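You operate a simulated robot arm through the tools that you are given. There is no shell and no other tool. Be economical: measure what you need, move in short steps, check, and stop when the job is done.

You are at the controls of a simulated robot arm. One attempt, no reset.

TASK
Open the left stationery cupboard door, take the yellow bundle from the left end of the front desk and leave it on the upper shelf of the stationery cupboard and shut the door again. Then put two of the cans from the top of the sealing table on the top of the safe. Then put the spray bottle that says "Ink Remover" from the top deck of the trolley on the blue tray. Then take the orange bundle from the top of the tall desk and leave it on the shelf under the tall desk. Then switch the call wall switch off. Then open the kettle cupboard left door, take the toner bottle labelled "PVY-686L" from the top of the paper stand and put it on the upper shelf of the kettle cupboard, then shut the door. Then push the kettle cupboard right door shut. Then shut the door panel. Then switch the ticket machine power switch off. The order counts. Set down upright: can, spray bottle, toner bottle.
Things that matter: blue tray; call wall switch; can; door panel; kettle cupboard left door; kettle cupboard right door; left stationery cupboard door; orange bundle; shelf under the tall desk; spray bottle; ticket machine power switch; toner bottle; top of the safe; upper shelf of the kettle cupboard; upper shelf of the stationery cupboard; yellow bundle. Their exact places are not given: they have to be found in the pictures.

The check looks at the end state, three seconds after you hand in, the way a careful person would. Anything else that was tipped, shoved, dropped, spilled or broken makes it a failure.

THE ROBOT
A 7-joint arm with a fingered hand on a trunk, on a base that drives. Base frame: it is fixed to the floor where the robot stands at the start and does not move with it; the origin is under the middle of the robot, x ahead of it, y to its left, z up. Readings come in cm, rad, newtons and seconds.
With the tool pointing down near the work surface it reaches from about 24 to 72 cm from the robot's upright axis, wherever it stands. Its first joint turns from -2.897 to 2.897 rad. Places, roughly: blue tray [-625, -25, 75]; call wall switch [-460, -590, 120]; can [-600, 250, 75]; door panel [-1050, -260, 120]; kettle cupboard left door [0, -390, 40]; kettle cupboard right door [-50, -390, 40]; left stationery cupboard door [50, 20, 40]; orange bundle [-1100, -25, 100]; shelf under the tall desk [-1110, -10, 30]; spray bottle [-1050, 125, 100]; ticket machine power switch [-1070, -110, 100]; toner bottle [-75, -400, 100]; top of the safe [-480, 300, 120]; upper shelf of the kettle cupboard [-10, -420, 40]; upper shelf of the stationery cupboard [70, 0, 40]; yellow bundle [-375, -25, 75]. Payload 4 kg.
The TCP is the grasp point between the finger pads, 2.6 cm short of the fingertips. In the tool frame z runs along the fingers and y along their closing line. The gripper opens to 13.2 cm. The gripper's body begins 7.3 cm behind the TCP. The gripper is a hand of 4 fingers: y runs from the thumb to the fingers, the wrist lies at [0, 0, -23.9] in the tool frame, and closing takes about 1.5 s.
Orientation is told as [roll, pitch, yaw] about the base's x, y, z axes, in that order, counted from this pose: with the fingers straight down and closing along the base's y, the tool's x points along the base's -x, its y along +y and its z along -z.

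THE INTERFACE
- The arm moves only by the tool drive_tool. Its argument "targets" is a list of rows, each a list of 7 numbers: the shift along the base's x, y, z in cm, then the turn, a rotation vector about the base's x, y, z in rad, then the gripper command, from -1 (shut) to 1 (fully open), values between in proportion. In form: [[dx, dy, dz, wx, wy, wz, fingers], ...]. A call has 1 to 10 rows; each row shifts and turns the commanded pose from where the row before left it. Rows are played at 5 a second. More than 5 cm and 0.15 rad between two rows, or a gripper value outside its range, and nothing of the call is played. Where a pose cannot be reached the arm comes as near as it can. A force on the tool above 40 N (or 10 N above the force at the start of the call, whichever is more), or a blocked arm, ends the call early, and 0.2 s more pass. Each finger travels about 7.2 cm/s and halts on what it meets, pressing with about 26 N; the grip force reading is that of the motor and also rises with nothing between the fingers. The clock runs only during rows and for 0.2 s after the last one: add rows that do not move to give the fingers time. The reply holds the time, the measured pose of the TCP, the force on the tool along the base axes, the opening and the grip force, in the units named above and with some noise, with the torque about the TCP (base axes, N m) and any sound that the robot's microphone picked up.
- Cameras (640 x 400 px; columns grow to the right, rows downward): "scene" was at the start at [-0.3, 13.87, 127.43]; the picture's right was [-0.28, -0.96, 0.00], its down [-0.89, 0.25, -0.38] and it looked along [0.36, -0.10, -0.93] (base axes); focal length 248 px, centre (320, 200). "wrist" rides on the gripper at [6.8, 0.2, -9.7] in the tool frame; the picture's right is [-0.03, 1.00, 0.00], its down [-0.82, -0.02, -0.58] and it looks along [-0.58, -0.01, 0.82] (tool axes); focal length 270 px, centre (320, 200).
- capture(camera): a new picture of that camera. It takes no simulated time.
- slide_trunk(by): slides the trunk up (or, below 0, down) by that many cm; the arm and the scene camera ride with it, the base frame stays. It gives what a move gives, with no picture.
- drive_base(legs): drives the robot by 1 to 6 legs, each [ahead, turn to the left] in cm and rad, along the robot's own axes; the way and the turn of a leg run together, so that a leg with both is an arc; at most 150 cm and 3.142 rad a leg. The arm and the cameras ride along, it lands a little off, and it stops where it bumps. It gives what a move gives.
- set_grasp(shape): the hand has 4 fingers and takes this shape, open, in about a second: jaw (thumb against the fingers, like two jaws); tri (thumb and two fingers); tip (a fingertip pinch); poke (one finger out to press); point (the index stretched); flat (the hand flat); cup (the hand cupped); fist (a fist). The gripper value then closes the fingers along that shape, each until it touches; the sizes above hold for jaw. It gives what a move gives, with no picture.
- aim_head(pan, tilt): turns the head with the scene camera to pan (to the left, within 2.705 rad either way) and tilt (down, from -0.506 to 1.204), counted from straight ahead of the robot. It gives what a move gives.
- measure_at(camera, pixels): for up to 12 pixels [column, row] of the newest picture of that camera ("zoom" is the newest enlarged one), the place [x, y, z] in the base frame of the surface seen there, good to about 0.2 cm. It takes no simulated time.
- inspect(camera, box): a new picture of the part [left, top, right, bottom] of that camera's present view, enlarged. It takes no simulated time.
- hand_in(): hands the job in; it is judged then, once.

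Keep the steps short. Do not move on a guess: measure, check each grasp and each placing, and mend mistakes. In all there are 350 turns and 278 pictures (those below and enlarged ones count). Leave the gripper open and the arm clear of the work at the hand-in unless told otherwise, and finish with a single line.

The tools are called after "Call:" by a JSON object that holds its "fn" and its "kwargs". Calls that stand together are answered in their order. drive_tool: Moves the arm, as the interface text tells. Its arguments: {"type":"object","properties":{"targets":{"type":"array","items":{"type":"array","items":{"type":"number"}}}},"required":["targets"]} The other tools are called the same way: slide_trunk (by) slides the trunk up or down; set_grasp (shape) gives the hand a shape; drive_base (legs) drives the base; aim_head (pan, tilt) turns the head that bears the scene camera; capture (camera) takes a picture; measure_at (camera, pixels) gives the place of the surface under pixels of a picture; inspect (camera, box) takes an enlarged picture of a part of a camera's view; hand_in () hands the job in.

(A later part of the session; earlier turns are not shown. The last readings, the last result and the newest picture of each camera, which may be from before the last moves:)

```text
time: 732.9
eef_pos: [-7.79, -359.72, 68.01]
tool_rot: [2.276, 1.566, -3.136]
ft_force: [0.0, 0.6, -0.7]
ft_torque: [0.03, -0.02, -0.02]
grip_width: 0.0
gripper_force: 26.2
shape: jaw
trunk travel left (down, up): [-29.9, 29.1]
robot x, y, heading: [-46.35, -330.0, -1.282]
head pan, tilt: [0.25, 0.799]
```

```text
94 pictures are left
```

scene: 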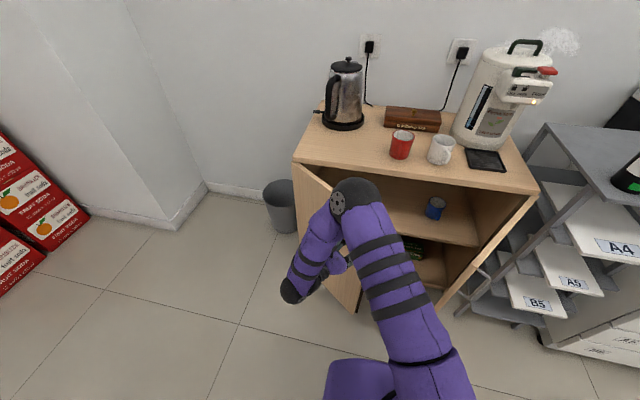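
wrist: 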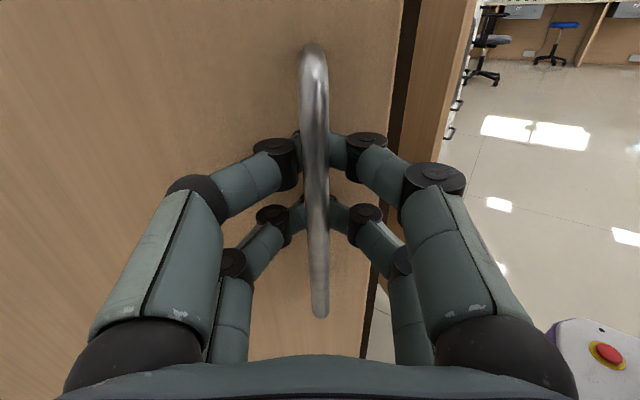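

Call:
{"fn": "drive_tool", "kwargs": {"targets": [[2.67, 2.19, 0, 0, 0, -0.06, -1], [2.92, 1.96, 0, 0, 0, -0.06, -1], [3.05, 1.62, 0, 0, 0, -0.06, -1], [0, 0, 0, 0, 0, 0, -1]]}}

Call:
{"fn": "capture", "kwargs": {"camera": "wrist"}}

Call:
{"fn": "capture", "kwargs": {"camera": "scene"}}

```text
time: 733.9
eef_pos: [0.9, -353.95, 68.04]
tool_rot: [1.959, 1.568, 2.655]
ft_force: [0.0, 0.3, -0.2]
ft_torque: [-0.01, 0.03, 0.02]
grip_width: 0.0
gripper_force: 25.8
shape: jaw
trunk travel left (down, up): [-29.9, 29.1]
robot x, y, heading: [-46.1, -330.14, -1.28]
head pan, tilt: [0.25, 0.799]
```

```text
93 pictures are left
```

wrist: 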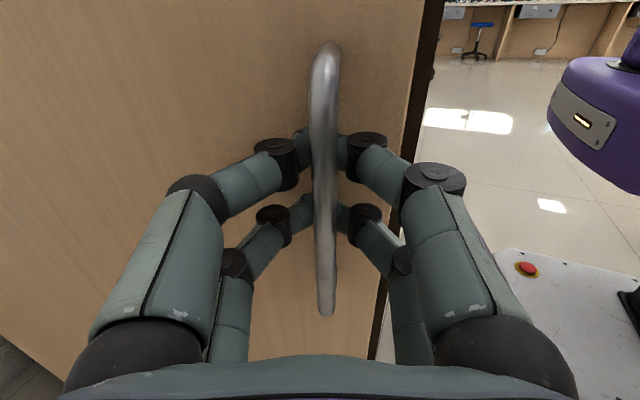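

```text
92 pictures are left
```

scene: 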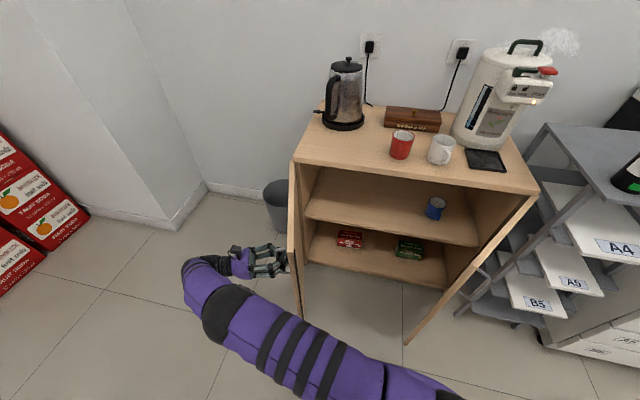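

Call:
{"fn": "drive_tool", "kwargs": {"targets": [[0, 0, 0, 0, 0, 0, 0.3], [0, 0, 0, 0, 0, 0, 0.3], [0, 0, 0, 0, 0, 0, 0.3], [0, 0, 0, 0, 0, 0, 0.3], [0, 0, 0, 0, 0, 0, 0.3]]}}

Call:
{"fn": "drive_tool", "kwargs": {"targets": [[1.5, 1.3, 0, 0, 0, 0, 0.3], [1.5, 1.3, 0, 0, 0, 0, 0.3], [1.5, 1.3, 0, 0, 0, 0, 0.3], [1.5, 1.3, 0, 0, 0, 0, 0.3]]}}

Call:
{"fn": "capture", "kwargs": {"camera": "wrist"}}

```text
time: 735.1
eef_pos: [0.8, -354.05, 68.03]
tool_rot: [2.313, 1.567, 3.007]
ft_force: [0.9, -0.4, -0.4]
ft_torque: [0.04, -0.01, 0.0]
grip_width: 8.55
gripper_force: 0.0
shape: jaw
trunk travel left (down, up): [-29.9, 29.1]
robot x, y, heading: [-46.25, -330.32, -1.282]
head pan, tilt: [0.25, 0.799]
```

```text
time: 736.1
eef_pos: [2.42, -352.8, 68.06]
tool_rot: [2.294, 1.569, 2.99]
ft_force: [0.2, 0.7, -0.6]
ft_torque: [-0.02, 0.01, 0.0]
grip_width: 8.54
gripper_force: 0.1
shape: jaw
out of reach, approached as far as the arm can: row 2, 3, 4
trunk travel left (down, up): [-29.9, 29.1]
robot x, y, heading: [-46.23, -330.06, -1.281]
head pan, tilt: [0.25, 0.799]
```

```text
91 pictures are left
```

wrist: 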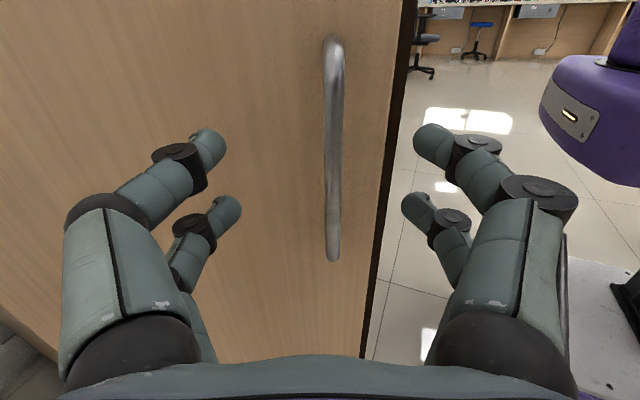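

Call:
{"fn": "drive_base", "kwargs": {"legs": [[0, 0.15], [-22, 0]]}}

Call:
{"fn": "capture", "kwargs": {"camera": "scene"}}

```text
time: 738.4
eef_pos: [-4.19, -325.54, 68.03]
tool_rot: [2.297, 1.567, 3.14]
ft_force: [0.9, 1.0, -0.7]
ft_torque: [0.02, -0.03, -0.01]
grip_width: 8.54
gripper_force: 0.1
shape: jaw
trunk travel left (down, up): [-29.9, 29.1]
robot x, y, heading: [-55.13, -310.16, -1.136]
head pan, tilt: [0.25, 0.799]
```

```text
90 pictures are left
```

scene: 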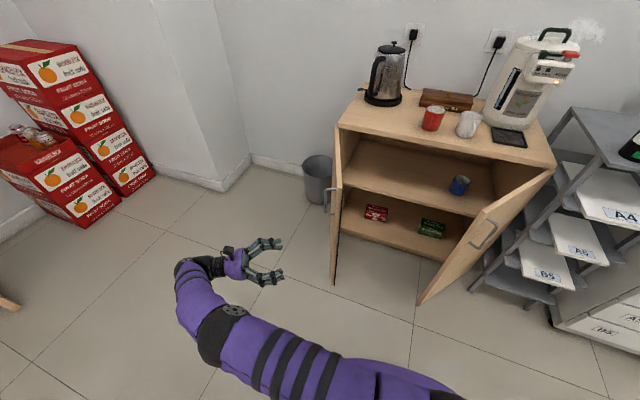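

Call:
{"fn": "drive_tool", "kwargs": {"targets": [[0, 0, 4, 0, 0, 0.113, 0.6], [0, 0, 4, 0, 0, 0.113, 0.6], [-3.4, -2.2, 2.5, 0, 0, 0.113, 0.6], [-3.4, -2.2, 2.5, 0, 0, 0.113, 0.6], [-3.4, -2.2, 2.5, 0, 0, 0.113, 0.6], [-3.4, -2.2, 2.5, 0, 0, 0.113, 0.6], [-3.4, -2.2, 2.5, 0, 0, 0.113, 0.6], [-3.4, -2.2, 2.5, 0, 0, 0.113, 0.6], [-3.4, -2.2, 2.5, 0, 0, 0.113, 0.6], [-3.4, -2.2, 2.5, 0, 0, 0.113, 0.6]]}}

Call:
{"fn": "capture", "kwargs": {"camera": "scene"}}

```text
time: 740.6
eef_pos: [-21.51, -344.11, 100.45]
tool_rot: [1.585, 1.568, -2.724]
ft_force: [1.1, -0.5, -0.4]
ft_torque: [-0.02, -0.02, -0.05]
grip_width: 10.55
gripper_force: 0.0
shape: jaw
out of reach, approached as far as the arm can: row 8, 9, 10
trunk travel left (down, up): [-29.9, 29.1]
robot x, y, heading: [-55.32, -310.75, -1.131]
head pan, tilt: [0.25, 0.799]
```

```text
89 pictures are left
```

scene: 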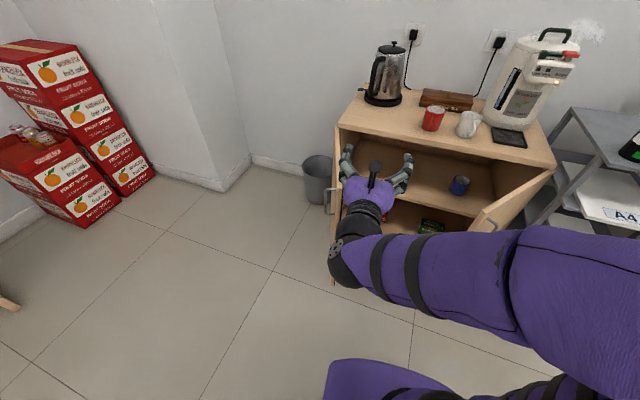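

Call:
{"fn": "drive_tool", "kwargs": {"targets": [[-3.4, -1.6, 0, 0.113, 0.053, 0, 0.6], [-3.4, -1.6, 0, 0.113, 0.053, 0, 0.6], [-3.4, -1.6, 0, 0.113, 0.053, 0, 0.6], [-3.4, -1.6, 0, 0.113, 0.053, 0, 0.6], [0, 0, 0, 0, 0, 0, 0.6]]}}

Call:
{"fn": "drive_base", "kwargs": {"legs": [[0, -1.72], [46, 0], [0, 1.567]]}}

Call:
{"fn": "aim_head", "kwargs": {"pan": 0.1, "tilt": 0.7}}

Call:
{"fn": "capture", "kwargs": {"camera": "scene"}}

```text
time: 741.8
eef_pos: [-35.24, -350.71, 100.59]
tool_rot: [0.04, 1.073, 2.013]
ft_force: [0.5, 0.6, -1.0]
ft_torque: [-0.01, 0.01, 0.0]
grip_width: 10.52
gripper_force: 0.0
shape: jaw
trunk travel left (down, up): [-29.9, 29.1]
robot x, y, heading: [-55.11, -310.25, -1.134]
head pan, tilt: [0.25, 0.799]
```

```text
time: 753.4
eef_pos: [-84.78, -366.76, 100.49]
tool_rot: [0.044, 1.073, 1.868]
ft_force: [0.2, 0.1, 0.0]
ft_torque: [0.02, 0.03, -0.01]
grip_width: 10.56
gripper_force: 0.2
shape: jaw
trunk travel left (down, up): [-29.9, 29.1]
robot x, y, heading: [-99.0, -324.13, -1.278]
head pan, tilt: [0.25, 0.799]
```

```text
time: 754.1
eef_pos: [-84.93, -366.74, 100.61]
tool_rot: [0.042, 1.074, 1.869]
ft_force: [0.2, -0.4, -0.6]
ft_torque: [0.01, 0.01, -0.01]
grip_width: 10.54
gripper_force: 0.0
shape: jaw
trunk travel left (down, up): [-29.9, 29.1]
robot x, y, heading: [-99.1, -323.76, -1.276]
head pan, tilt: [0.099, 0.7]
```

```text
88 pictures are left
```

scene: 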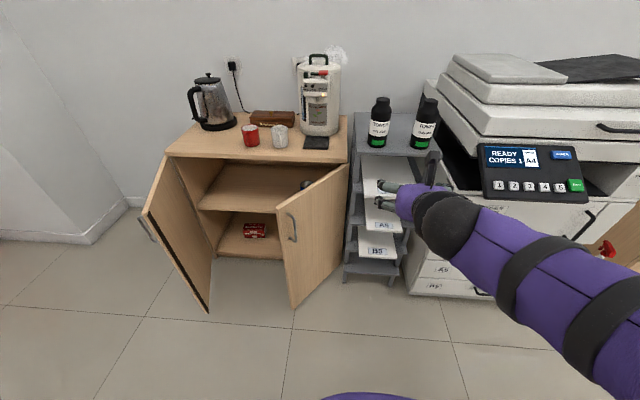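

Call:
{"fn": "measure_at", "kwargs": {"camera": "scene", "pixels": [[379, 120], [380, 102], [379, 143], [369, 125], [390, 125], [424, 122], [370, 155], [410, 155]]}}

Call:
{"fn": "capture", "kwargs": {"camera": "wrist"}}

```text
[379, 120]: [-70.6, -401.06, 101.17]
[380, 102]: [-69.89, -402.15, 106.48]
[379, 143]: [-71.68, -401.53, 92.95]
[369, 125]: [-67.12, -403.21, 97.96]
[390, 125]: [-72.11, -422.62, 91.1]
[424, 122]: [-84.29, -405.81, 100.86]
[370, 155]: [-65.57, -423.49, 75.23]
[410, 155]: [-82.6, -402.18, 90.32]
```

```text
87 pictures are left
```

wrist: 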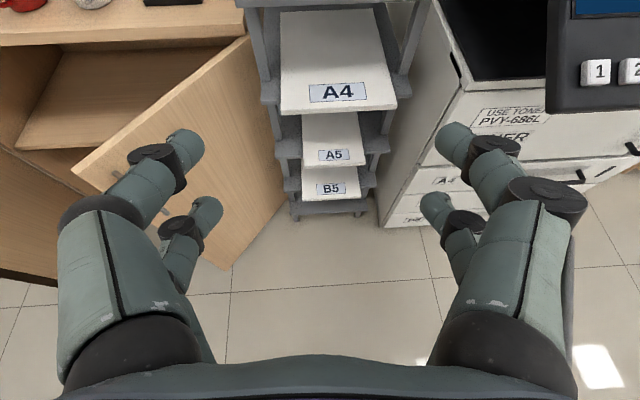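

Call:
{"fn": "drive_base", "kwargs": {"legs": [[24, 0]]}}

Call:
{"fn": "drive_tool", "kwargs": {"targets": [[2.7, 0.8, -2, 0, 0, 0, 0.5], [0, 0, -1.5, 0, 0, 0, 0.5], [0, 0, 0, 0, 0, 0, 0.5]]}}

Call:
{"fn": "capture", "kwargs": {"camera": "wrist"}}

Call:
{"fn": "measure_at", "kwargs": {"camera": "wrist", "pixels": [[320, 30], [320, 60], [290, 40], [350, 40], [320, 90]]}}

```text
time: 755.9
eef_pos: [-77.88, -390.0, 100.49]
tool_rot: [0.044, 1.075, 1.87]
ft_force: [-0.4, 0.2, 0.1]
ft_torque: [0.0, 0.03, -0.01]
grip_width: 10.51
gripper_force: 0.0
shape: jaw
trunk travel left (down, up): [-29.9, 29.1]
robot x, y, heading: [-92.1, -347.18, -1.276]
head pan, tilt: [0.099, 0.7]
```

```text
time: 756.7
eef_pos: [-75.24, -389.13, 97.05]
tool_rot: [0.044, 1.072, 1.869]
ft_force: [0.0, 0.5, 0.7]
ft_torque: [0.0, -0.03, -0.01]
grip_width: 9.93
gripper_force: 0.1
shape: jaw
trunk travel left (down, up): [-29.9, 29.1]
robot x, y, heading: [-91.84, -346.67, -1.281]
head pan, tilt: [0.099, 0.7]
```

```text
86 pictures are left
```

wrist: 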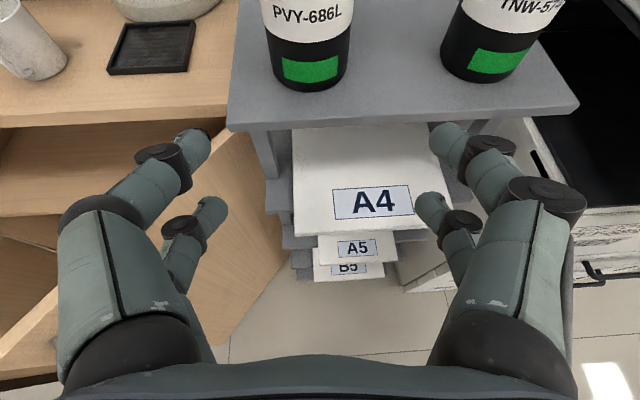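

```text
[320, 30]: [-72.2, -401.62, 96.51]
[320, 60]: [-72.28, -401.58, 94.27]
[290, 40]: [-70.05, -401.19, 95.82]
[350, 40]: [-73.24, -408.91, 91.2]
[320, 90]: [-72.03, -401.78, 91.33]
```

Call:
{"fn": "drive_tool", "kwargs": {"targets": [[1.15, -3.47, 0, 0, 0, 0, 0.5], [1.15, -3.47, 0, 0, 0, 0, 0.5], [1.15, -3.47, 0, 0, 0, 0, 0.5], [1.15, -3.47, 0, 0, 0, 0, 0.5], [0, 0, 0, 0, 0, 0, 0.5]]}}

Call:
{"fn": "capture", "kwargs": {"camera": "wrist"}}

```text
time: 757.9
eef_pos: [-70.6, -403.04, 97.01]
tool_rot: [0.043, 1.073, 1.87]
ft_force: [-0.3, -0.4, 0.7]
ft_torque: [0.0, 0.02, -0.01]
grip_width: 9.93
gripper_force: 0.1
shape: jaw
trunk travel left (down, up): [-29.9, 29.1]
robot x, y, heading: [-92.11, -347.1, -1.279]
head pan, tilt: [0.099, 0.7]
```

```text
85 pictures are left
```

wrist: 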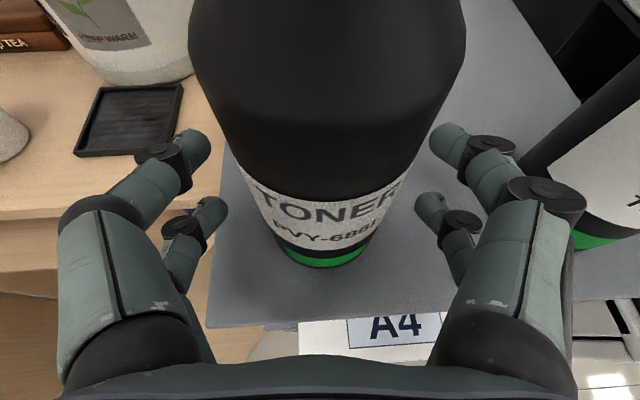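

Call:
{"fn": "drive_tool", "kwargs": {"targets": [[0, 0, 0, 0, 0, 0, 0], [0, 0, 0, 0, 0, 0, -1], [0, 0, 0, 0, 0, 0, -1], [0, 0, 0, 0, 0, 0, -1], [0, 0, 0, 0, 0, 0, -1], [0, 0, 0, 0, 0, 0, -1]]}}

Call:
{"fn": "drive_tool", "kwargs": {"targets": [[0, 0, 1.5, 0, 0, 0, -1], [0, 0, 2.5, 0, 0, 0, -1], [0, 0, 0, 0, 0, 0, -1]]}}

Call:
{"fn": "capture", "kwargs": {"camera": "wrist"}}

Call:
{"fn": "inspect", "kwargs": {"camera": "scene", "box": [320, 80, 520, 220]}}

```text
time: 759.3
eef_pos: [-70.59, -403.05, 97.03]
tool_rot: [0.043, 1.073, 1.868]
ft_force: [0.0, 0.0, 1.0]
ft_torque: [0.07, 0.06, -0.02]
grip_width: 5.49
gripper_force: 26.4
shape: jaw
trunk travel left (down, up): [-29.9, 29.1]
robot x, y, heading: [-91.64, -346.75, -1.28]
head pan, tilt: [0.099, 0.7]
```

```text
time: 760.1
eef_pos: [-70.48, -402.85, 101.05]
tool_rot: [0.041, 1.073, 1.868]
ft_force: [0.9, 0.1, -3.3]
ft_torque: [0.06, 0.01, 0.01]
grip_width: 5.52
gripper_force: 26.5
shape: jaw
trunk travel left (down, up): [-29.9, 29.1]
robot x, y, heading: [-92.14, -347.2, -1.275]
head pan, tilt: [0.099, 0.7]
```

```text
84 pictures are left
```

wrist: 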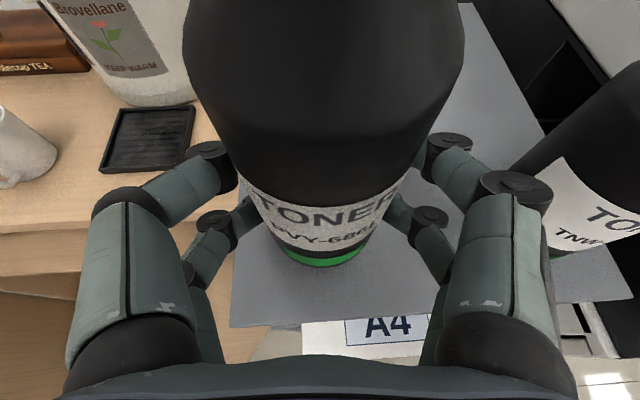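

```text
2.86 times, centred on (420, 150) of scene
```

zoom: 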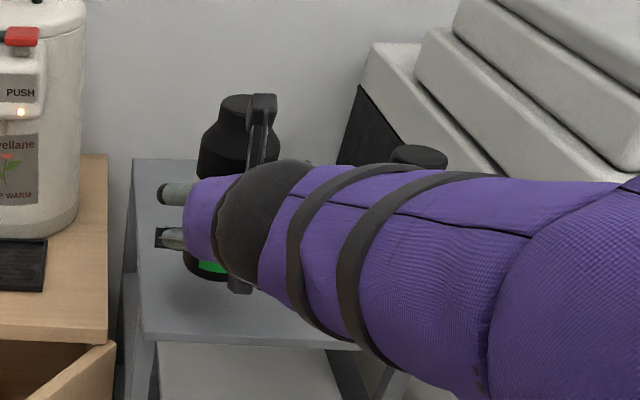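

Call:
{"fn": "drive_base", "kwargs": {"legs": [[-30, 0], [0, 1.57], [59, 0], [0, -1.577]]}}

Call:
{"fn": "capture", "kwargs": {"camera": "scene"}}

Call:
{"fn": "capture", "kwargs": {"camera": "wrist"}}

```text
time: 773.6
eef_pos: [-22.25, -356.53, 100.97]
tool_rot: [0.044, 1.073, 1.876]
ft_force: [-0.1, 0.2, -2.9]
ft_torque: [0.03, 0.0, -0.02]
grip_width: 5.5
gripper_force: 25.4
shape: jaw
trunk travel left (down, up): [-29.9, 29.1]
robot x, y, heading: [-43.9, -300.68, -1.273]
head pan, tilt: [0.099, 0.7]
```

```text
82 pictures are left
```

scene: 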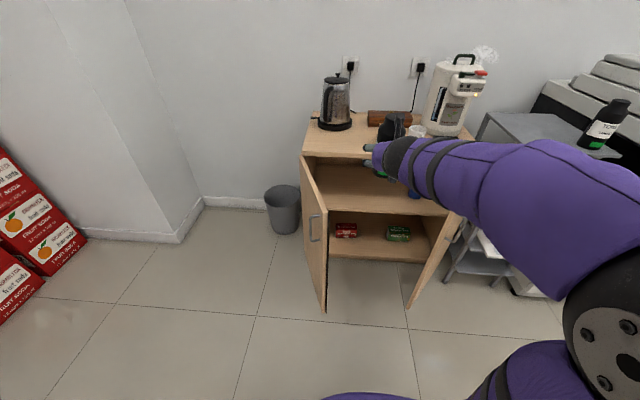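

```text
81 pictures are left
```

wrist: 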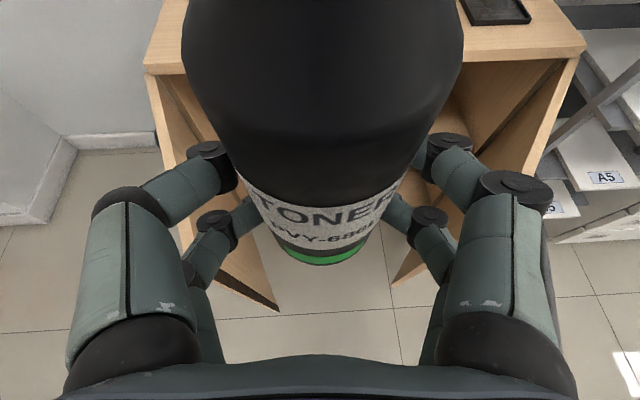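

Call:
{"fn": "measure_at", "kwargs": {"camera": "scene", "pixels": [[322, 308], [320, 205], [345, 205], [345, 175], [340, 208], [408, 305], [310, 160], [370, 200], [350, 160], [415, 195]]}}

```text
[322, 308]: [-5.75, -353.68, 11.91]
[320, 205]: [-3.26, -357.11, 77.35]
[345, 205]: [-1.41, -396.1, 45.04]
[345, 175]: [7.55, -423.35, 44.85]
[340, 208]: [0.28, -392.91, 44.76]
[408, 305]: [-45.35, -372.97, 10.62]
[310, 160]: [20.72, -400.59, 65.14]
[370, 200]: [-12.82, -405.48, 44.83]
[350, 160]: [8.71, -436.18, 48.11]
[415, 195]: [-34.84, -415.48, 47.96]
```

Call:
{"fn": "slide_trunk", "kwargs": {"by": -25}}

Call:
{"fn": "drive_tool", "kwargs": {"targets": [[0, 0, -3.8, 0, 0, 0, -1], [0, 0, -3.8, 0, 0, 0, -1], [0, 0, -3.8, 0, 0, 0, -1], [0, 0, -3.8, 0, 0, 0, -1], [0, 0, -3.8, 0, 0, 0, -1], [0, 0, -3.5, 0, 0, 0, -1], [0, 0, 0, 0, 0, 0, -1]]}}

Call:
{"fn": "capture", "kwargs": {"camera": "scene"}}

Call:
{"fn": "capture", "kwargs": {"camera": "wrist"}}

```text
time: 776.1
eef_pos: [-22.29, -356.55, 76.03]
tool_rot: [0.042, 1.072, 1.876]
ft_force: [0.6, 0.3, -2.8]
ft_torque: [0.06, 0.05, -0.03]
grip_width: 5.47
gripper_force: 25.5
shape: jaw
trunk travel left (down, up): [-4.9, 54.1]
robot x, y, heading: [-44.15, -300.8, -1.268]
head pan, tilt: [0.099, 0.7]
```

```text
time: 777.8
eef_pos: [-22.2, -356.66, 53.54]
tool_rot: [0.041, 1.075, 1.874]
ft_force: [0.6, 0.3, -2.5]
ft_torque: [0.04, 0.04, 0.02]
grip_width: 5.46
gripper_force: 26.5
shape: jaw
trunk travel left (down, up): [-4.9, 54.1]
robot x, y, heading: [-44.01, -300.94, -1.269]
head pan, tilt: [0.099, 0.7]
```

```text
80 pictures are left
```

scene: 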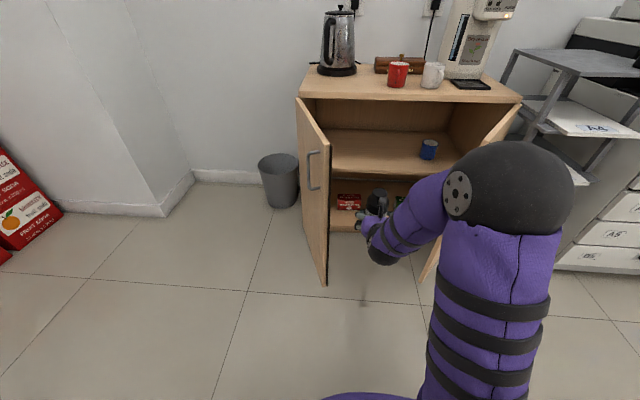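

```text
79 pictures are left
```

wrist: 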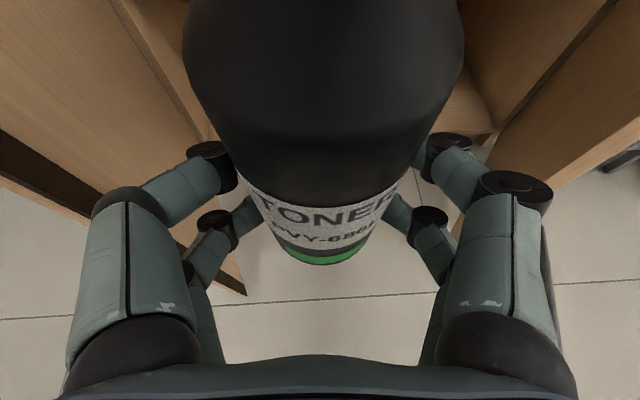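

Call:
{"fn": "measure_at", "kwargs": {"camera": "scene", "pixels": [[460, 195], [510, 160], [560, 190], [450, 215], [410, 220], [440, 270], [495, 135]]}}

```text
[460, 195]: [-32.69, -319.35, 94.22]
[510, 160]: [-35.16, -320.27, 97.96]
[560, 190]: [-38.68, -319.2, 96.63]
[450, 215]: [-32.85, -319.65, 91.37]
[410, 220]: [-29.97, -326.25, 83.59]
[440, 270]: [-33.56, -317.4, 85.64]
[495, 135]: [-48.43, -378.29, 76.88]
```

Call:
{"fn": "drive_base", "kwargs": {"legs": [[28, -0.015]]}}

Call:
{"fn": "drive_tool", "kwargs": {"targets": [[2.2, -2.2, 0, 0, 0, 0, -1], [2.2, -2.2, 0, 0, 0, 0, -1], [1.4, -3, 0, 0, 0, 0, -1], [0, 0, 0, 0, 0, 0, -1]]}}

Call:
{"fn": "capture", "kwargs": {"camera": "scene"}}

Call:
{"fn": "capture", "kwargs": {"camera": "wrist"}}

```text
time: 779.7
eef_pos: [-14.89, -383.9, 53.59]
tool_rot: [0.045, 1.073, 1.863]
ft_force: [-0.4, 0.0, -2.6]
ft_torque: [0.03, 0.01, 0.0]
grip_width: 5.47
gripper_force: 25.6
shape: jaw
trunk travel left (down, up): [-4.9, 54.1]
robot x, y, heading: [-36.1, -327.88, -1.283]
head pan, tilt: [0.099, 0.7]
```

```text
time: 780.7
eef_pos: [-8.97, -391.38, 53.67]
tool_rot: [0.044, 1.074, 1.862]
ft_force: [0.4, 0.2, -3.1]
ft_torque: [0.05, 0.0, -0.01]
grip_width: 5.48
gripper_force: 25.9
shape: jaw
trunk travel left (down, up): [-4.9, 54.1]
robot x, y, heading: [-36.15, -327.73, -1.286]
head pan, tilt: [0.099, 0.7]
```

```text
78 pictures are left
```

scene: 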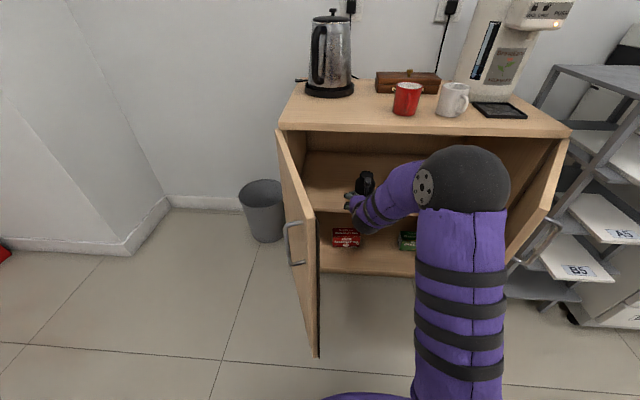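

```text
77 pictures are left
```

wrist: 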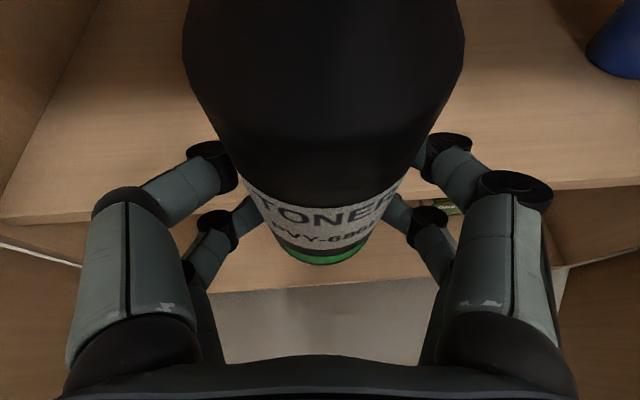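

Call:
{"fn": "drive_tool", "kwargs": {"targets": [[0.9, -3, 0, 0, 0, 0, -1], [0.9, -3, 0, 0, 0, 0, -1], [0.9, -3, 0, 0, 0, 0, -1], [0.9, -3, 0, 0, 0, 0, -1], [0, 0, 0, 0, 0, 0, -1]]}}

Call:
{"fn": "capture", "kwargs": {"camera": "scene"}}

Call:
{"fn": "capture", "kwargs": {"camera": "wrist"}}

```text
time: 781.9
eef_pos: [-5.45, -403.38, 53.61]
tool_rot: [0.042, 1.071, 1.863]
ft_force: [0.7, -0.6, -2.8]
ft_torque: [0.03, 0.0, 0.01]
grip_width: 5.46
gripper_force: 26.0
shape: jaw
trunk travel left (down, up): [-4.9, 54.1]
robot x, y, heading: [-35.7, -327.75, -1.286]
head pan, tilt: [0.099, 0.7]
```

```text
76 pictures are left
```

scene: 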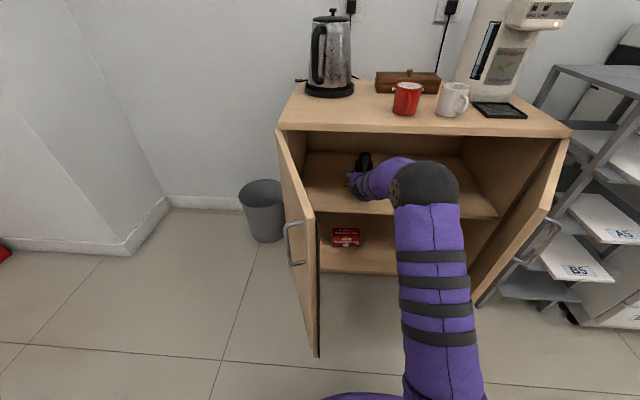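

```text
75 pictures are left
```

wrist: 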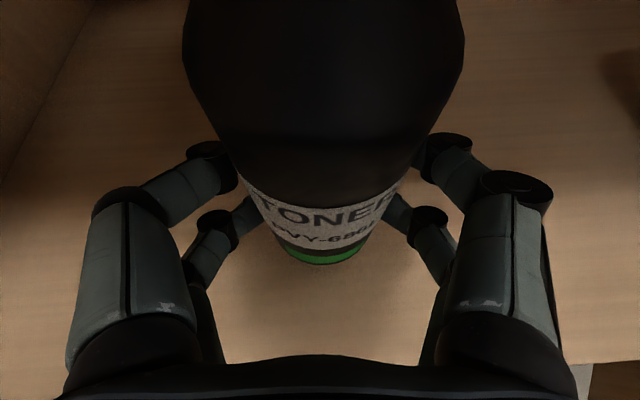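

Call:
{"fn": "drive_tool", "kwargs": {"targets": [[0, 0, -1.3, 0, 0, 0, -1], [0, 0, -0.9, 0, 0, 0, -1], [0, 0, 0, 0, 0, 0, -1]]}}

Call:
{"fn": "drive_tool", "kwargs": {"targets": [[0, 0, -0.5, 0, 0, 0, -1], [0, 0, 0, 0, 0, 0, -1]]}}

```text
time: 782.7
eef_pos: [-5.44, -403.41, 51.4]
tool_rot: [0.043, 1.073, 1.864]
ft_force: [0.4, -0.1, -2.7]
ft_torque: [0.02, 0.0, -0.02]
grip_width: 5.45
gripper_force: 25.9
shape: jaw
trunk travel left (down, up): [-4.9, 54.1]
robot x, y, heading: [-35.97, -327.81, -1.278]
head pan, tilt: [0.099, 0.7]
```

```text
time: 783.3
eef_pos: [-5.44, -403.3, 50.89]
tool_rot: [0.044, 1.073, 1.864]
ft_force: [-0.9, 0.1, -1.3]
ft_torque: [0.07, 0.02, -0.01]
grip_width: 5.45
gripper_force: 26.1
shape: jaw
trunk travel left (down, up): [-4.9, 54.1]
robot x, y, heading: [-36.05, -327.77, -1.278]
head pan, tilt: [0.099, 0.7]
```

Nearly touching (weight partly taken). A touch lower and release.

Call:
{"fn": "drive_tool", "kwargs": {"targets": [[0, 0, -0.3, 0, 0, 0, -1], [0, 0, 0, 0, 0, 0, -0.5], [0, 0, 0, 0, 0, 0, 0], [0, 0, 0, 0, 0, 0, 0.3], [0, 0, 0, 0, 0, 0, 0.6], [0, 0, 0, 0, 0, 0, 0.6], [0, 0, 0, 0, 0, 0, 0.6]]}}

Call:
{"fn": "capture", "kwargs": {"camera": "wrist"}}

```text
time: 784.9
eef_pos: [-5.41, -403.32, 50.61]
tool_rot: [0.045, 1.072, 1.864]
ft_force: [-0.4, -0.2, 0.2]
ft_torque: [0.0, 0.02, -0.01]
grip_width: 10.54
gripper_force: 0.0
shape: jaw
trunk travel left (down, up): [-4.9, 54.1]
robot x, y, heading: [-36.28, -327.78, -1.287]
head pan, tilt: [0.099, 0.7]
```

```text
74 pictures are left
```

wrist: 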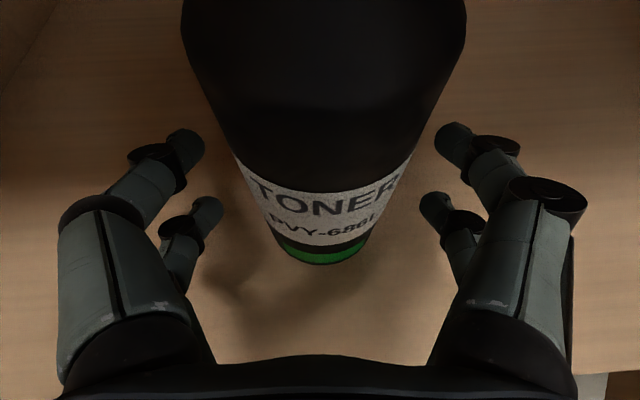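

Standing. I back straight out.

Call:
{"fn": "drive_tool", "kwargs": {"targets": [[-0.45, 1.5, 0, 0, 0, 0, 0.6], [-0.9, 3, 0, 0, 0, 0, 0.6], [-0.9, 3, 0, 0, 0, 0, 0.6], [-0.9, 3, 0, 0, 0, 0, 0.6], [-0.9, 3, 0, 0, 0, 0, 0.3], [-0.9, 3, 0, 0, 0, 0, 0]]}}

Call:
{"fn": "drive_base", "kwargs": {"legs": [[-30, 0]]}}

Call:
{"fn": "slide_trunk", "kwargs": {"by": 25}}

Call:
{"fn": "capture", "kwargs": {"camera": "scene"}}

```text
time: 786.3
eef_pos: [-10.46, -386.71, 50.57]
tool_rot: [0.042, 1.073, 1.862]
ft_force: [-0.7, 0.0, 0.8]
ft_torque: [0.0, 0.03, -0.03]
grip_width: 6.68
gripper_force: 0.2
shape: jaw
trunk travel left (down, up): [-4.9, 54.1]
robot x, y, heading: [-35.75, -327.8, -1.282]
head pan, tilt: [0.099, 0.7]
```

```text
time: 788.4
eef_pos: [-19.03, -357.96, 50.5]
tool_rot: [0.043, 1.073, 1.862]
ft_force: [-0.8, 0.6, 0.6]
ft_torque: [-0.02, 0.04, -0.01]
grip_width: 6.67
gripper_force: 0.1
shape: jaw
trunk travel left (down, up): [-4.9, 54.1]
robot x, y, heading: [-44.37, -298.73, -1.283]
head pan, tilt: [0.099, 0.7]
```

```text
time: 790.9
eef_pos: [-19.04, -357.9, 75.59]
tool_rot: [0.043, 1.074, 1.863]
ft_force: [0.0, 0.0, -0.4]
ft_torque: [0.02, 0.0, -0.02]
grip_width: 6.65
gripper_force: 0.0
shape: jaw
trunk travel left (down, up): [-29.9, 29.1]
robot x, y, heading: [-44.39, -298.95, -1.286]
head pan, tilt: [0.099, 0.7]
```

```text
73 pictures are left
```

scene: 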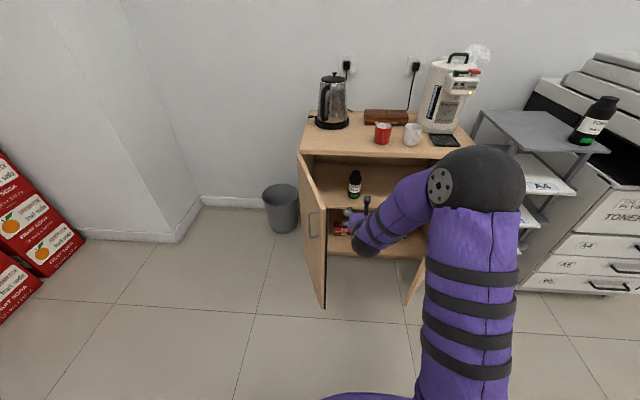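

Call:
{"fn": "drive_tool", "kwargs": {"targets": [[0.8, 2.2, 2.5, 0.128, 0.0385, 0, -0.5], [0.8, 2.2, 2.5, 0.128, 0.0385, 0, -1], [0.8, 2.2, 2.5, 0.128, 0.0385, 0, -1], [0.8, 2.2, 2.5, 0.128, 0.0385, 0, -1], [0.8, 2.2, 2.5, 0.128, 0.0385, 0, -1], [0.8, 1.5, 2.5, 0.128, 0.0385, 0, -1], [0.8, 0, 2.5, 0.128, 0.0385, 0, -1], [0.8, 0, 2.5, 0.128, 0.0385, 0, -1], [0, 0, 0, 0, 0, 0, -1]]}}

Call:
{"fn": "capture", "kwargs": {"camera": "scene"}}

```text
time: 792.9
eef_pos: [-12.64, -345.31, 95.65]
tool_rot: [0.043, 0.001, 1.864]
ft_force: [-0.7, 0.0, 0.1]
ft_torque: [0.02, 0.01, 0.01]
grip_width: 0.0
gripper_force: 26.5
shape: jaw
trunk travel left (down, up): [-29.9, 29.1]
robot x, y, heading: [-44.51, -299.08, -1.283]
head pan, tilt: [0.099, 0.7]
```

```text
72 pictures are left
```

scene: 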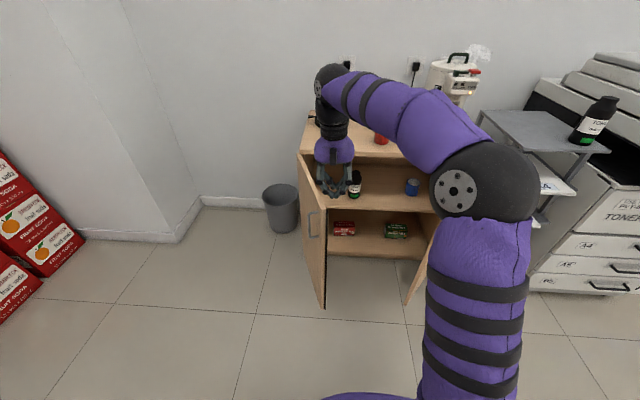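

Call:
{"fn": "drive_base", "kwargs": {"legs": [[32, 0], [0, 0.66]]}}

Call:
{"fn": "capture", "kwargs": {"camera": "scene"}}

```text
time: 797.0
eef_pos: [18.23, -346.58, 95.61]
tool_rot: [0.043, 0.003, 2.528]
ft_force: [0.0, 0.7, -0.8]
ft_torque: [-0.05, -0.02, 0.02]
grip_width: 0.0
gripper_force: 25.5
shape: jaw
trunk travel left (down, up): [-29.9, 29.1]
robot x, y, heading: [-35.74, -329.7, -0.614]
head pan, tilt: [0.099, 0.7]
```

```text
71 pictures are left
```

scene: 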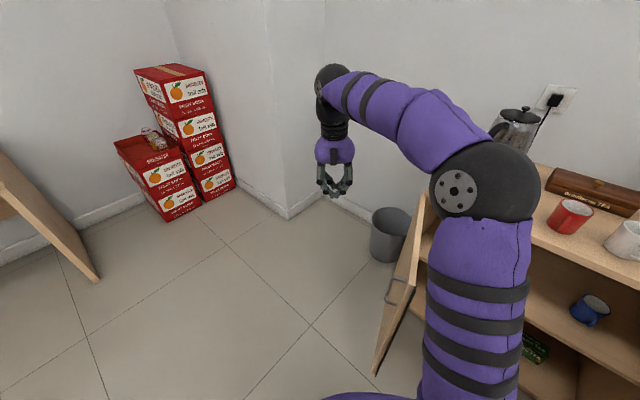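

Call:
{"fn": "drive_tool", "kwargs": {"targets": [[0, 0, -4, 0, 0, 0, -1], [0, 0, -4, 0, 0, 0, -1], [0, 0, -4, 0, 0, 0, -1], [0, 0, -4, 0, 0, 0, -1], [0, 0, -4, 0, 0, 0, -1], [0, 0, -4, 0, 0, 0, -1], [0, 0, -1.5, 0, 0, 0, -1], [0, 0, 0, 0, 0, 0, -1]]}}

Call:
{"fn": "capture", "kwargs": {"camera": "scene"}}

```text
time: 798.8
eef_pos: [18.17, -346.63, 70.01]
tool_rot: [0.044, 0.005, 2.529]
ft_force: [-0.7, -0.5, -0.5]
ft_torque: [-0.04, 0.0, 0.01]
grip_width: 0.01
gripper_force: 26.1
shape: jaw
trunk travel left (down, up): [-29.9, 29.1]
robot x, y, heading: [-35.67, -329.7, -0.617]
head pan, tilt: [0.099, 0.7]
```

```text
70 pictures are left
```

scene: 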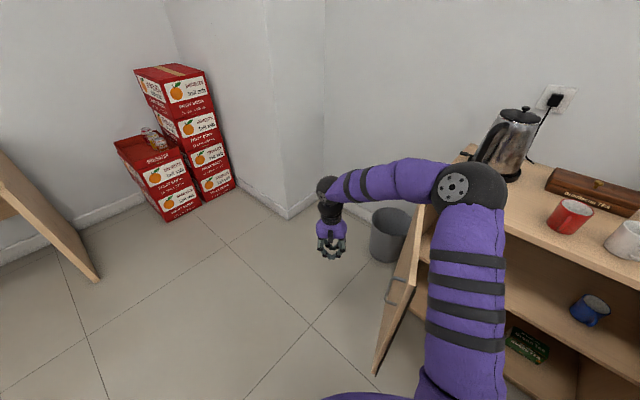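

Call:
{"fn": "measure_at", "kwargs": {"camera": "scene", "pixels": [[452, 190], [495, 185], [400, 180], [360, 190], [420, 215], [500, 165]]}}

```text
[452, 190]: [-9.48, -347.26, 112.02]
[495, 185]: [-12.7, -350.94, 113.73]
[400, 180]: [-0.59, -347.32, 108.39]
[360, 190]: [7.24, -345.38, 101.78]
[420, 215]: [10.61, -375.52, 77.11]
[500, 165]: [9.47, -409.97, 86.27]
```

Call:
{"fn": "drive_base", "kwargs": {"legs": [[0, -0.45]]}}

Call:
{"fn": "capture", "kwargs": {"camera": "scene"}}

```text
time: 800.7
eef_pos: [5.43, -368.18, 69.98]
tool_rot: [0.044, 0.003, 2.079]
ft_force: [-1.0, -0.3, 0.3]
ft_torque: [0.02, 0.0, -0.04]
grip_width: 0.03
gripper_force: 26.1
shape: jaw
trunk travel left (down, up): [-29.9, 29.1]
robot x, y, heading: [-35.57, -329.78, -1.068]
head pan, tilt: [0.099, 0.7]
```

```text
69 pictures are left
```

scene: 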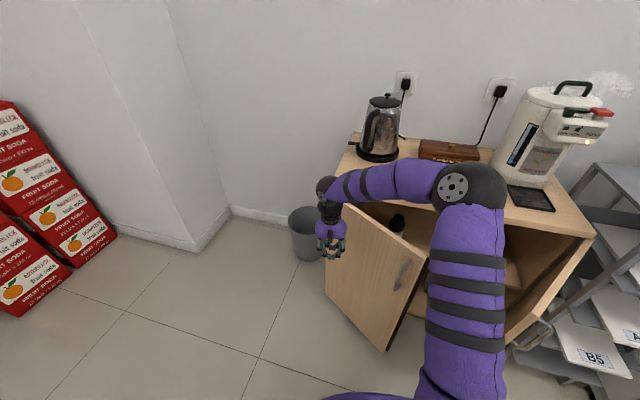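

Call:
{"fn": "drive_base", "kwargs": {"legs": [[0, -0.4]]}}

Call:
{"fn": "capture", "kwargs": {"camera": "scene"}}

```text
time: 802.4
eef_pos: [-12.94, -381.11, 70.17]
tool_rot: [0.046, 0.004, 1.674]
ft_force: [0.0, -0.5, -0.3]
ft_torque: [0.02, 0.0, -0.03]
grip_width: 0.0
gripper_force: 25.8
shape: jaw
trunk travel left (down, up): [-29.9, 29.1]
robot x, y, heading: [-35.41, -329.45, -1.473]
head pan, tilt: [0.099, 0.7]
```

```text
68 pictures are left
```

scene: 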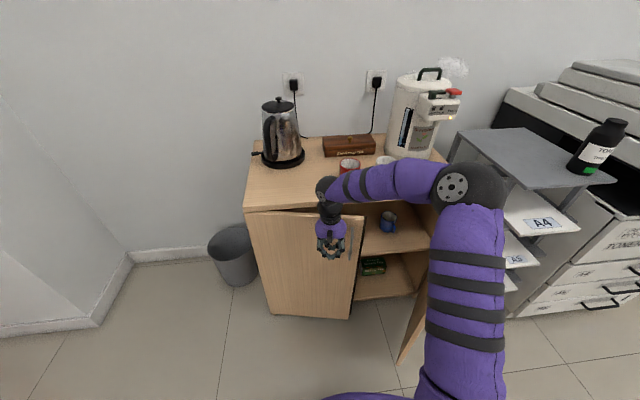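

Call:
{"fn": "drive_tool", "kwargs": {"targets": [[-0.2, 1.5, 0, -0.12, -0.035, 0, -1], [0, 1, -1, -0.12, -0.035, 0, -1], [0, 0, -1, -0.12, -0.035, 0, -1], [0, 0, -1, -0.12, -0.035, 0, -1], [0, 0, -1, -0.12, -0.035, 0, -1], [0, 0, 0, -0.12, -0.035, 0, -1], [0, 0, 0, -0.12, -0.035, 0, -1], [0, 0, 0, -0.12, -0.035, 0, -1], [0, 0, 0, 0, 0, 0, -1]]}}

Call:
{"fn": "capture", "kwargs": {"camera": "wrist"}}

```text
time: 804.4
eef_pos: [-13.21, -378.7, 66.22]
tool_rot: [-0.229, 0.98, 1.528]
ft_force: [0.5, -0.2, 0.5]
ft_torque: [0.02, 0.01, 0.02]
grip_width: 0.0
gripper_force: 26.2
shape: jaw
trunk travel left (down, up): [-29.9, 29.1]
robot x, y, heading: [-35.59, -329.79, -1.479]
head pan, tilt: [0.099, 0.7]
```

```text
67 pictures are left
```

wrist: 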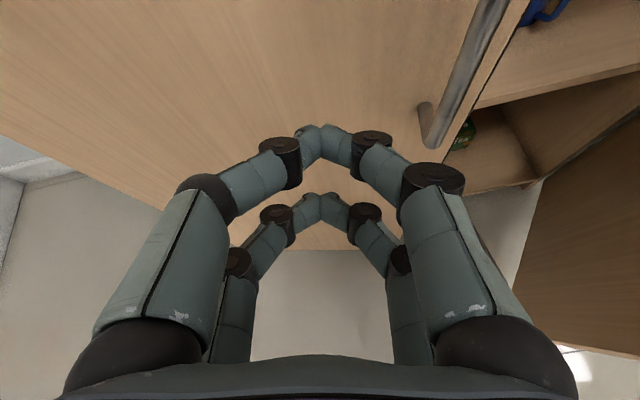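

Call:
{"fn": "drive_tool", "kwargs": {"targets": [[0.51, -1.73, 0, 0, 0, 0, -1], [0.51, -1.73, 0, 0, 0, 0, -1], [0.51, -1.73, 0, 0, 0, 0, -1], [0.51, -1.73, 0, 0, 0, 0, -1], [0.51, -1.73, 0, 0, 0, 0, -1], [0, 0, 0, 0, 0, 0, -1]]}}

Call:
{"fn": "capture", "kwargs": {"camera": "wrist"}}

```text
time: 805.8
eef_pos: [-10.51, -387.25, 66.12]
tool_rot: [-0.226, 0.981, 1.531]
ft_force: [0.7, -0.2, 0.6]
ft_torque: [0.01, 0.01, -0.03]
grip_width: 0.03
gripper_force: 25.5
shape: jaw
trunk travel left (down, up): [-29.9, 29.1]
robot x, y, heading: [-35.24, -329.9, -1.476]
head pan, tilt: [0.099, 0.7]
```

```text
66 pictures are left
```

wrist: 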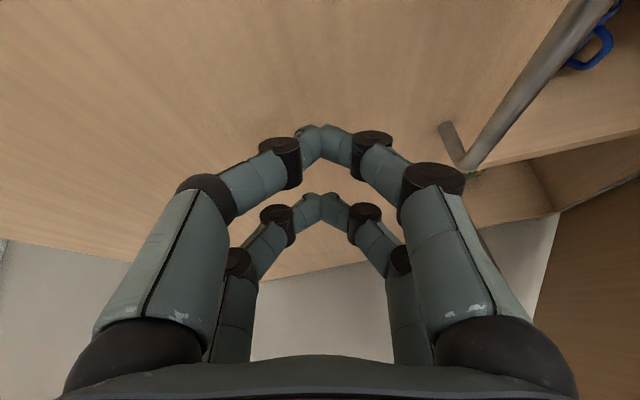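

Call:
{"fn": "drive_tool", "kwargs": {"targets": [[0.4, -1.35, 0, 0, 0, 0, -1], [0.4, -1.35, 0, 0, 0, 0, -1], [0.3, -1, 0, 0, 0, 0, -1], [0.2, -0.7, 0, 0, 0, 0, -1], [0, 0, 0, 0, 0, 0, -1]]}}

Call:
{"fn": "capture", "kwargs": {"camera": "scene"}}

Call:
{"fn": "inspect", "kwargs": {"camera": "scene", "box": [230, 180, 450, 340]}}

```text
time: 806.5
eef_pos: [-9.63, -389.48, 65.61]
tool_rot: [-0.222, 0.966, 1.54]
ft_force: [-5.7, 16.5, 2.5]
ft_torque: [-0.14, -0.02, -0.17]
grip_width: 0.01
gripper_force: 25.9
shape: jaw
trunk travel left (down, up): [-29.9, 29.1]
robot x, y, heading: [-35.3, -329.42, -1.47]
head pan, tilt: [0.099, 0.7]
stopped in row 3: the force on the tool passed its limit at 51 N (the readings are from after the stop); the commanded pose is now the measured one
```

```text
65 pictures are left
```

scene: 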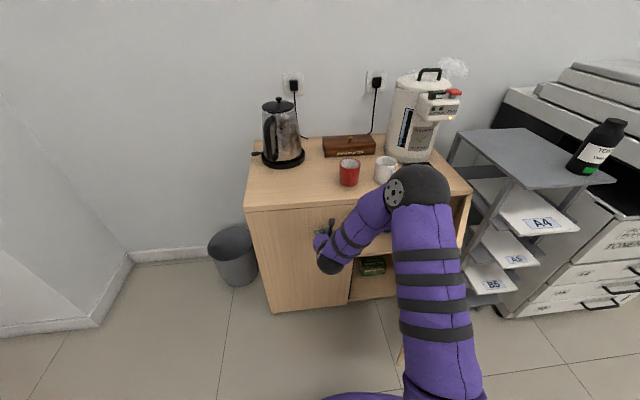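

```text
2.50 times, centred on (340, 260) of scene
```

zoom: 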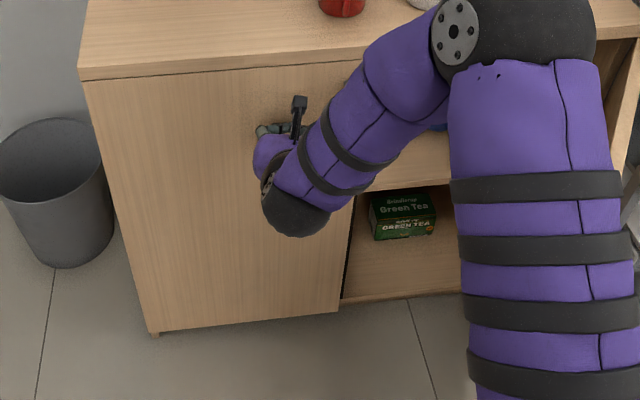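

Force rose to 51 N — door at its stop. Check flushness at the door edge.

Call:
{"fn": "measure_at", "kwargs": {"camera": "zoom", "pixels": [[110, 110], [150, 310], [330, 290], [335, 240], [210, 200], [200, 75]]}}

Call:
{"fn": "drive_tool", "kwargs": {"targets": [[-0.6, 2, 0, 0, 0, 0, -1], [-0.9, 3, 0, 0, 0, 0, -1], [-0.9, 3, 0, 0, 0, 0, -1], [-0.9, 3, 0, 0, 0, 0, -1]]}}

Call:
{"fn": "capture", "kwargs": {"camera": "scene"}}

```text
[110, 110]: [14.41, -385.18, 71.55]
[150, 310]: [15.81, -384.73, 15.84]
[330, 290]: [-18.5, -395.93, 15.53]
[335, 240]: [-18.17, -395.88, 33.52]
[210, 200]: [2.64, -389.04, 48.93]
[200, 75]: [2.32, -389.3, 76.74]
```

```text
time: 807.5
eef_pos: [-12.89, -378.79, 65.66]
tool_rot: [-0.224, 0.969, 1.538]
ft_force: [-0.7, 0.1, -0.2]
ft_torque: [0.0, 0.02, -0.01]
grip_width: 0.01
gripper_force: 26.4
shape: jaw
trunk travel left (down, up): [-29.9, 29.1]
robot x, y, heading: [-35.3, -329.69, -1.477]
head pan, tilt: [0.099, 0.7]
```

```text
63 pictures are left
```

scene: 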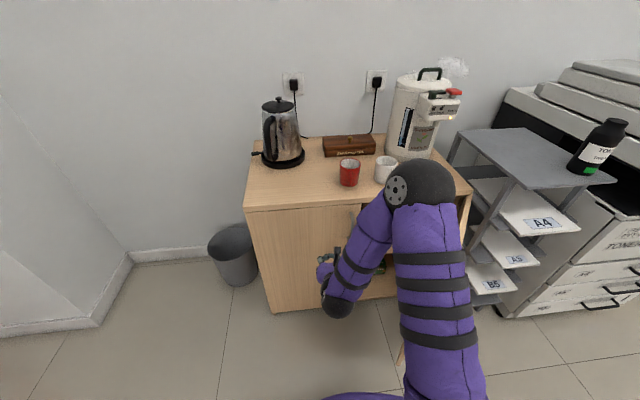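

Call:
{"fn": "drive_base", "kwargs": {"legs": [[-30, 0], [0, -1.377], [61, 0], [0, 1.57]]}}

Call:
{"fn": "capture", "kwargs": {"camera": "scene"}}

```text
time: 820.6
eef_pos: [-66.02, -360.74, 65.67]
tool_rot: [-0.224, 0.97, 1.731]
ft_force: [-0.2, 0.5, 0.2]
ft_torque: [0.0, -0.01, 0.0]
grip_width: 0.02
gripper_force: 25.4
shape: jaw
trunk travel left (down, up): [-29.9, 29.1]
robot x, y, heading: [-97.39, -316.58, -1.277]
head pan, tilt: [0.099, 0.7]
```

```text
62 pictures are left
```

scene: 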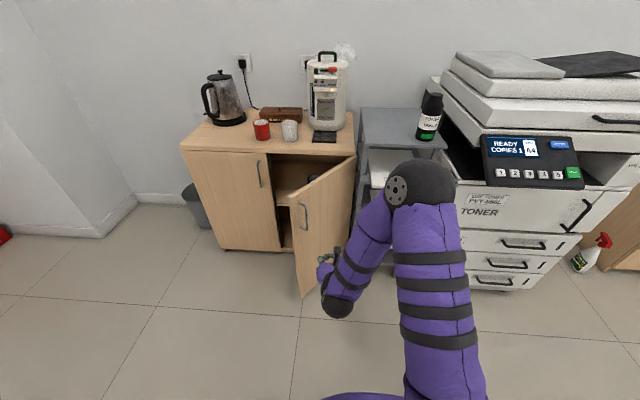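

Call:
{"fn": "drive_base", "kwargs": {"legs": [[22, 0]]}}

Call:
{"fn": "drive_tool", "kwargs": {"targets": [[2.17, -1.34, 0, 0, 0, 0, -1], [2.17, -1.34, 0, 0, 0, 0, -1], [2.17, -1.34, 0, 0, 0, 0, -1], [2.17, -1.34, 0, 0, 0, 0, -1], [2.17, -1.34, 0, 0, 0, 0, -1], [2.17, -1.34, 0, 0, 0, 0, -1]]}}

Call:
{"fn": "capture", "kwargs": {"camera": "scene"}}

```text
time: 822.3
eef_pos: [-59.82, -381.69, 65.66]
tool_rot: [-0.224, 0.969, 1.729]
ft_force: [0.5, -1.0, 1.0]
ft_torque: [-0.01, -0.02, -0.04]
grip_width: 0.01
gripper_force: 26.0
shape: jaw
trunk travel left (down, up): [-29.9, 29.1]
robot x, y, heading: [-91.7, -337.7, -1.279]
head pan, tilt: [0.099, 0.7]
```

```text
time: 823.7
eef_pos: [-46.73, -389.62, 65.65]
tool_rot: [-0.223, 0.966, 1.73]
ft_force: [0.6, -0.4, 1.0]
ft_torque: [0.01, -0.02, 0.01]
grip_width: 0.01
gripper_force: 26.3
shape: jaw
trunk travel left (down, up): [-29.9, 29.1]
robot x, y, heading: [-91.31, -337.22, -1.281]
head pan, tilt: [0.099, 0.7]
```

```text
61 pictures are left
```

scene: 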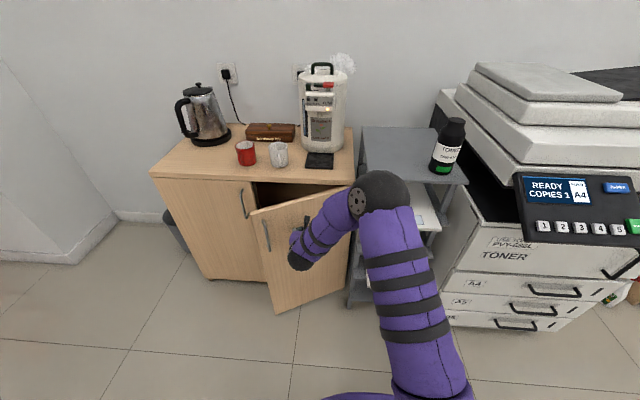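

Closing. Continue toward the cupboard.

Call:
{"fn": "drive_tool", "kwargs": {"targets": [[1.3, -1.9, 0, 0, 0, 0, -1], [1.0, -1.9, 0, 0, 0, 0, -1], [0.8, -1.8, 0, 0, 0, 0, -1], [0.6, -1.6, 0, 0, 0, 0, -1], [0, 0, 0, 0, 0, 0, -1]]}}

Call:
{"fn": "capture", "kwargs": {"camera": "scene"}}

```text
time: 824.9
eef_pos: [-43.06, -396.88, 65.62]
tool_rot: [-0.222, 0.966, 1.731]
ft_force: [0.1, 0.4, 0.1]
ft_torque: [0.0, 0.01, -0.03]
grip_width: 0.0
gripper_force: 26.1
shape: jaw
trunk travel left (down, up): [-29.9, 29.1]
robot x, y, heading: [-91.46, -337.61, -1.274]
head pan, tilt: [0.099, 0.7]
```

```text
60 pictures are left
```

scene: 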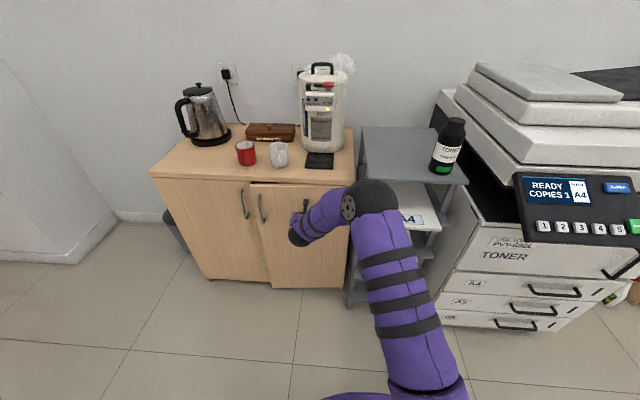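

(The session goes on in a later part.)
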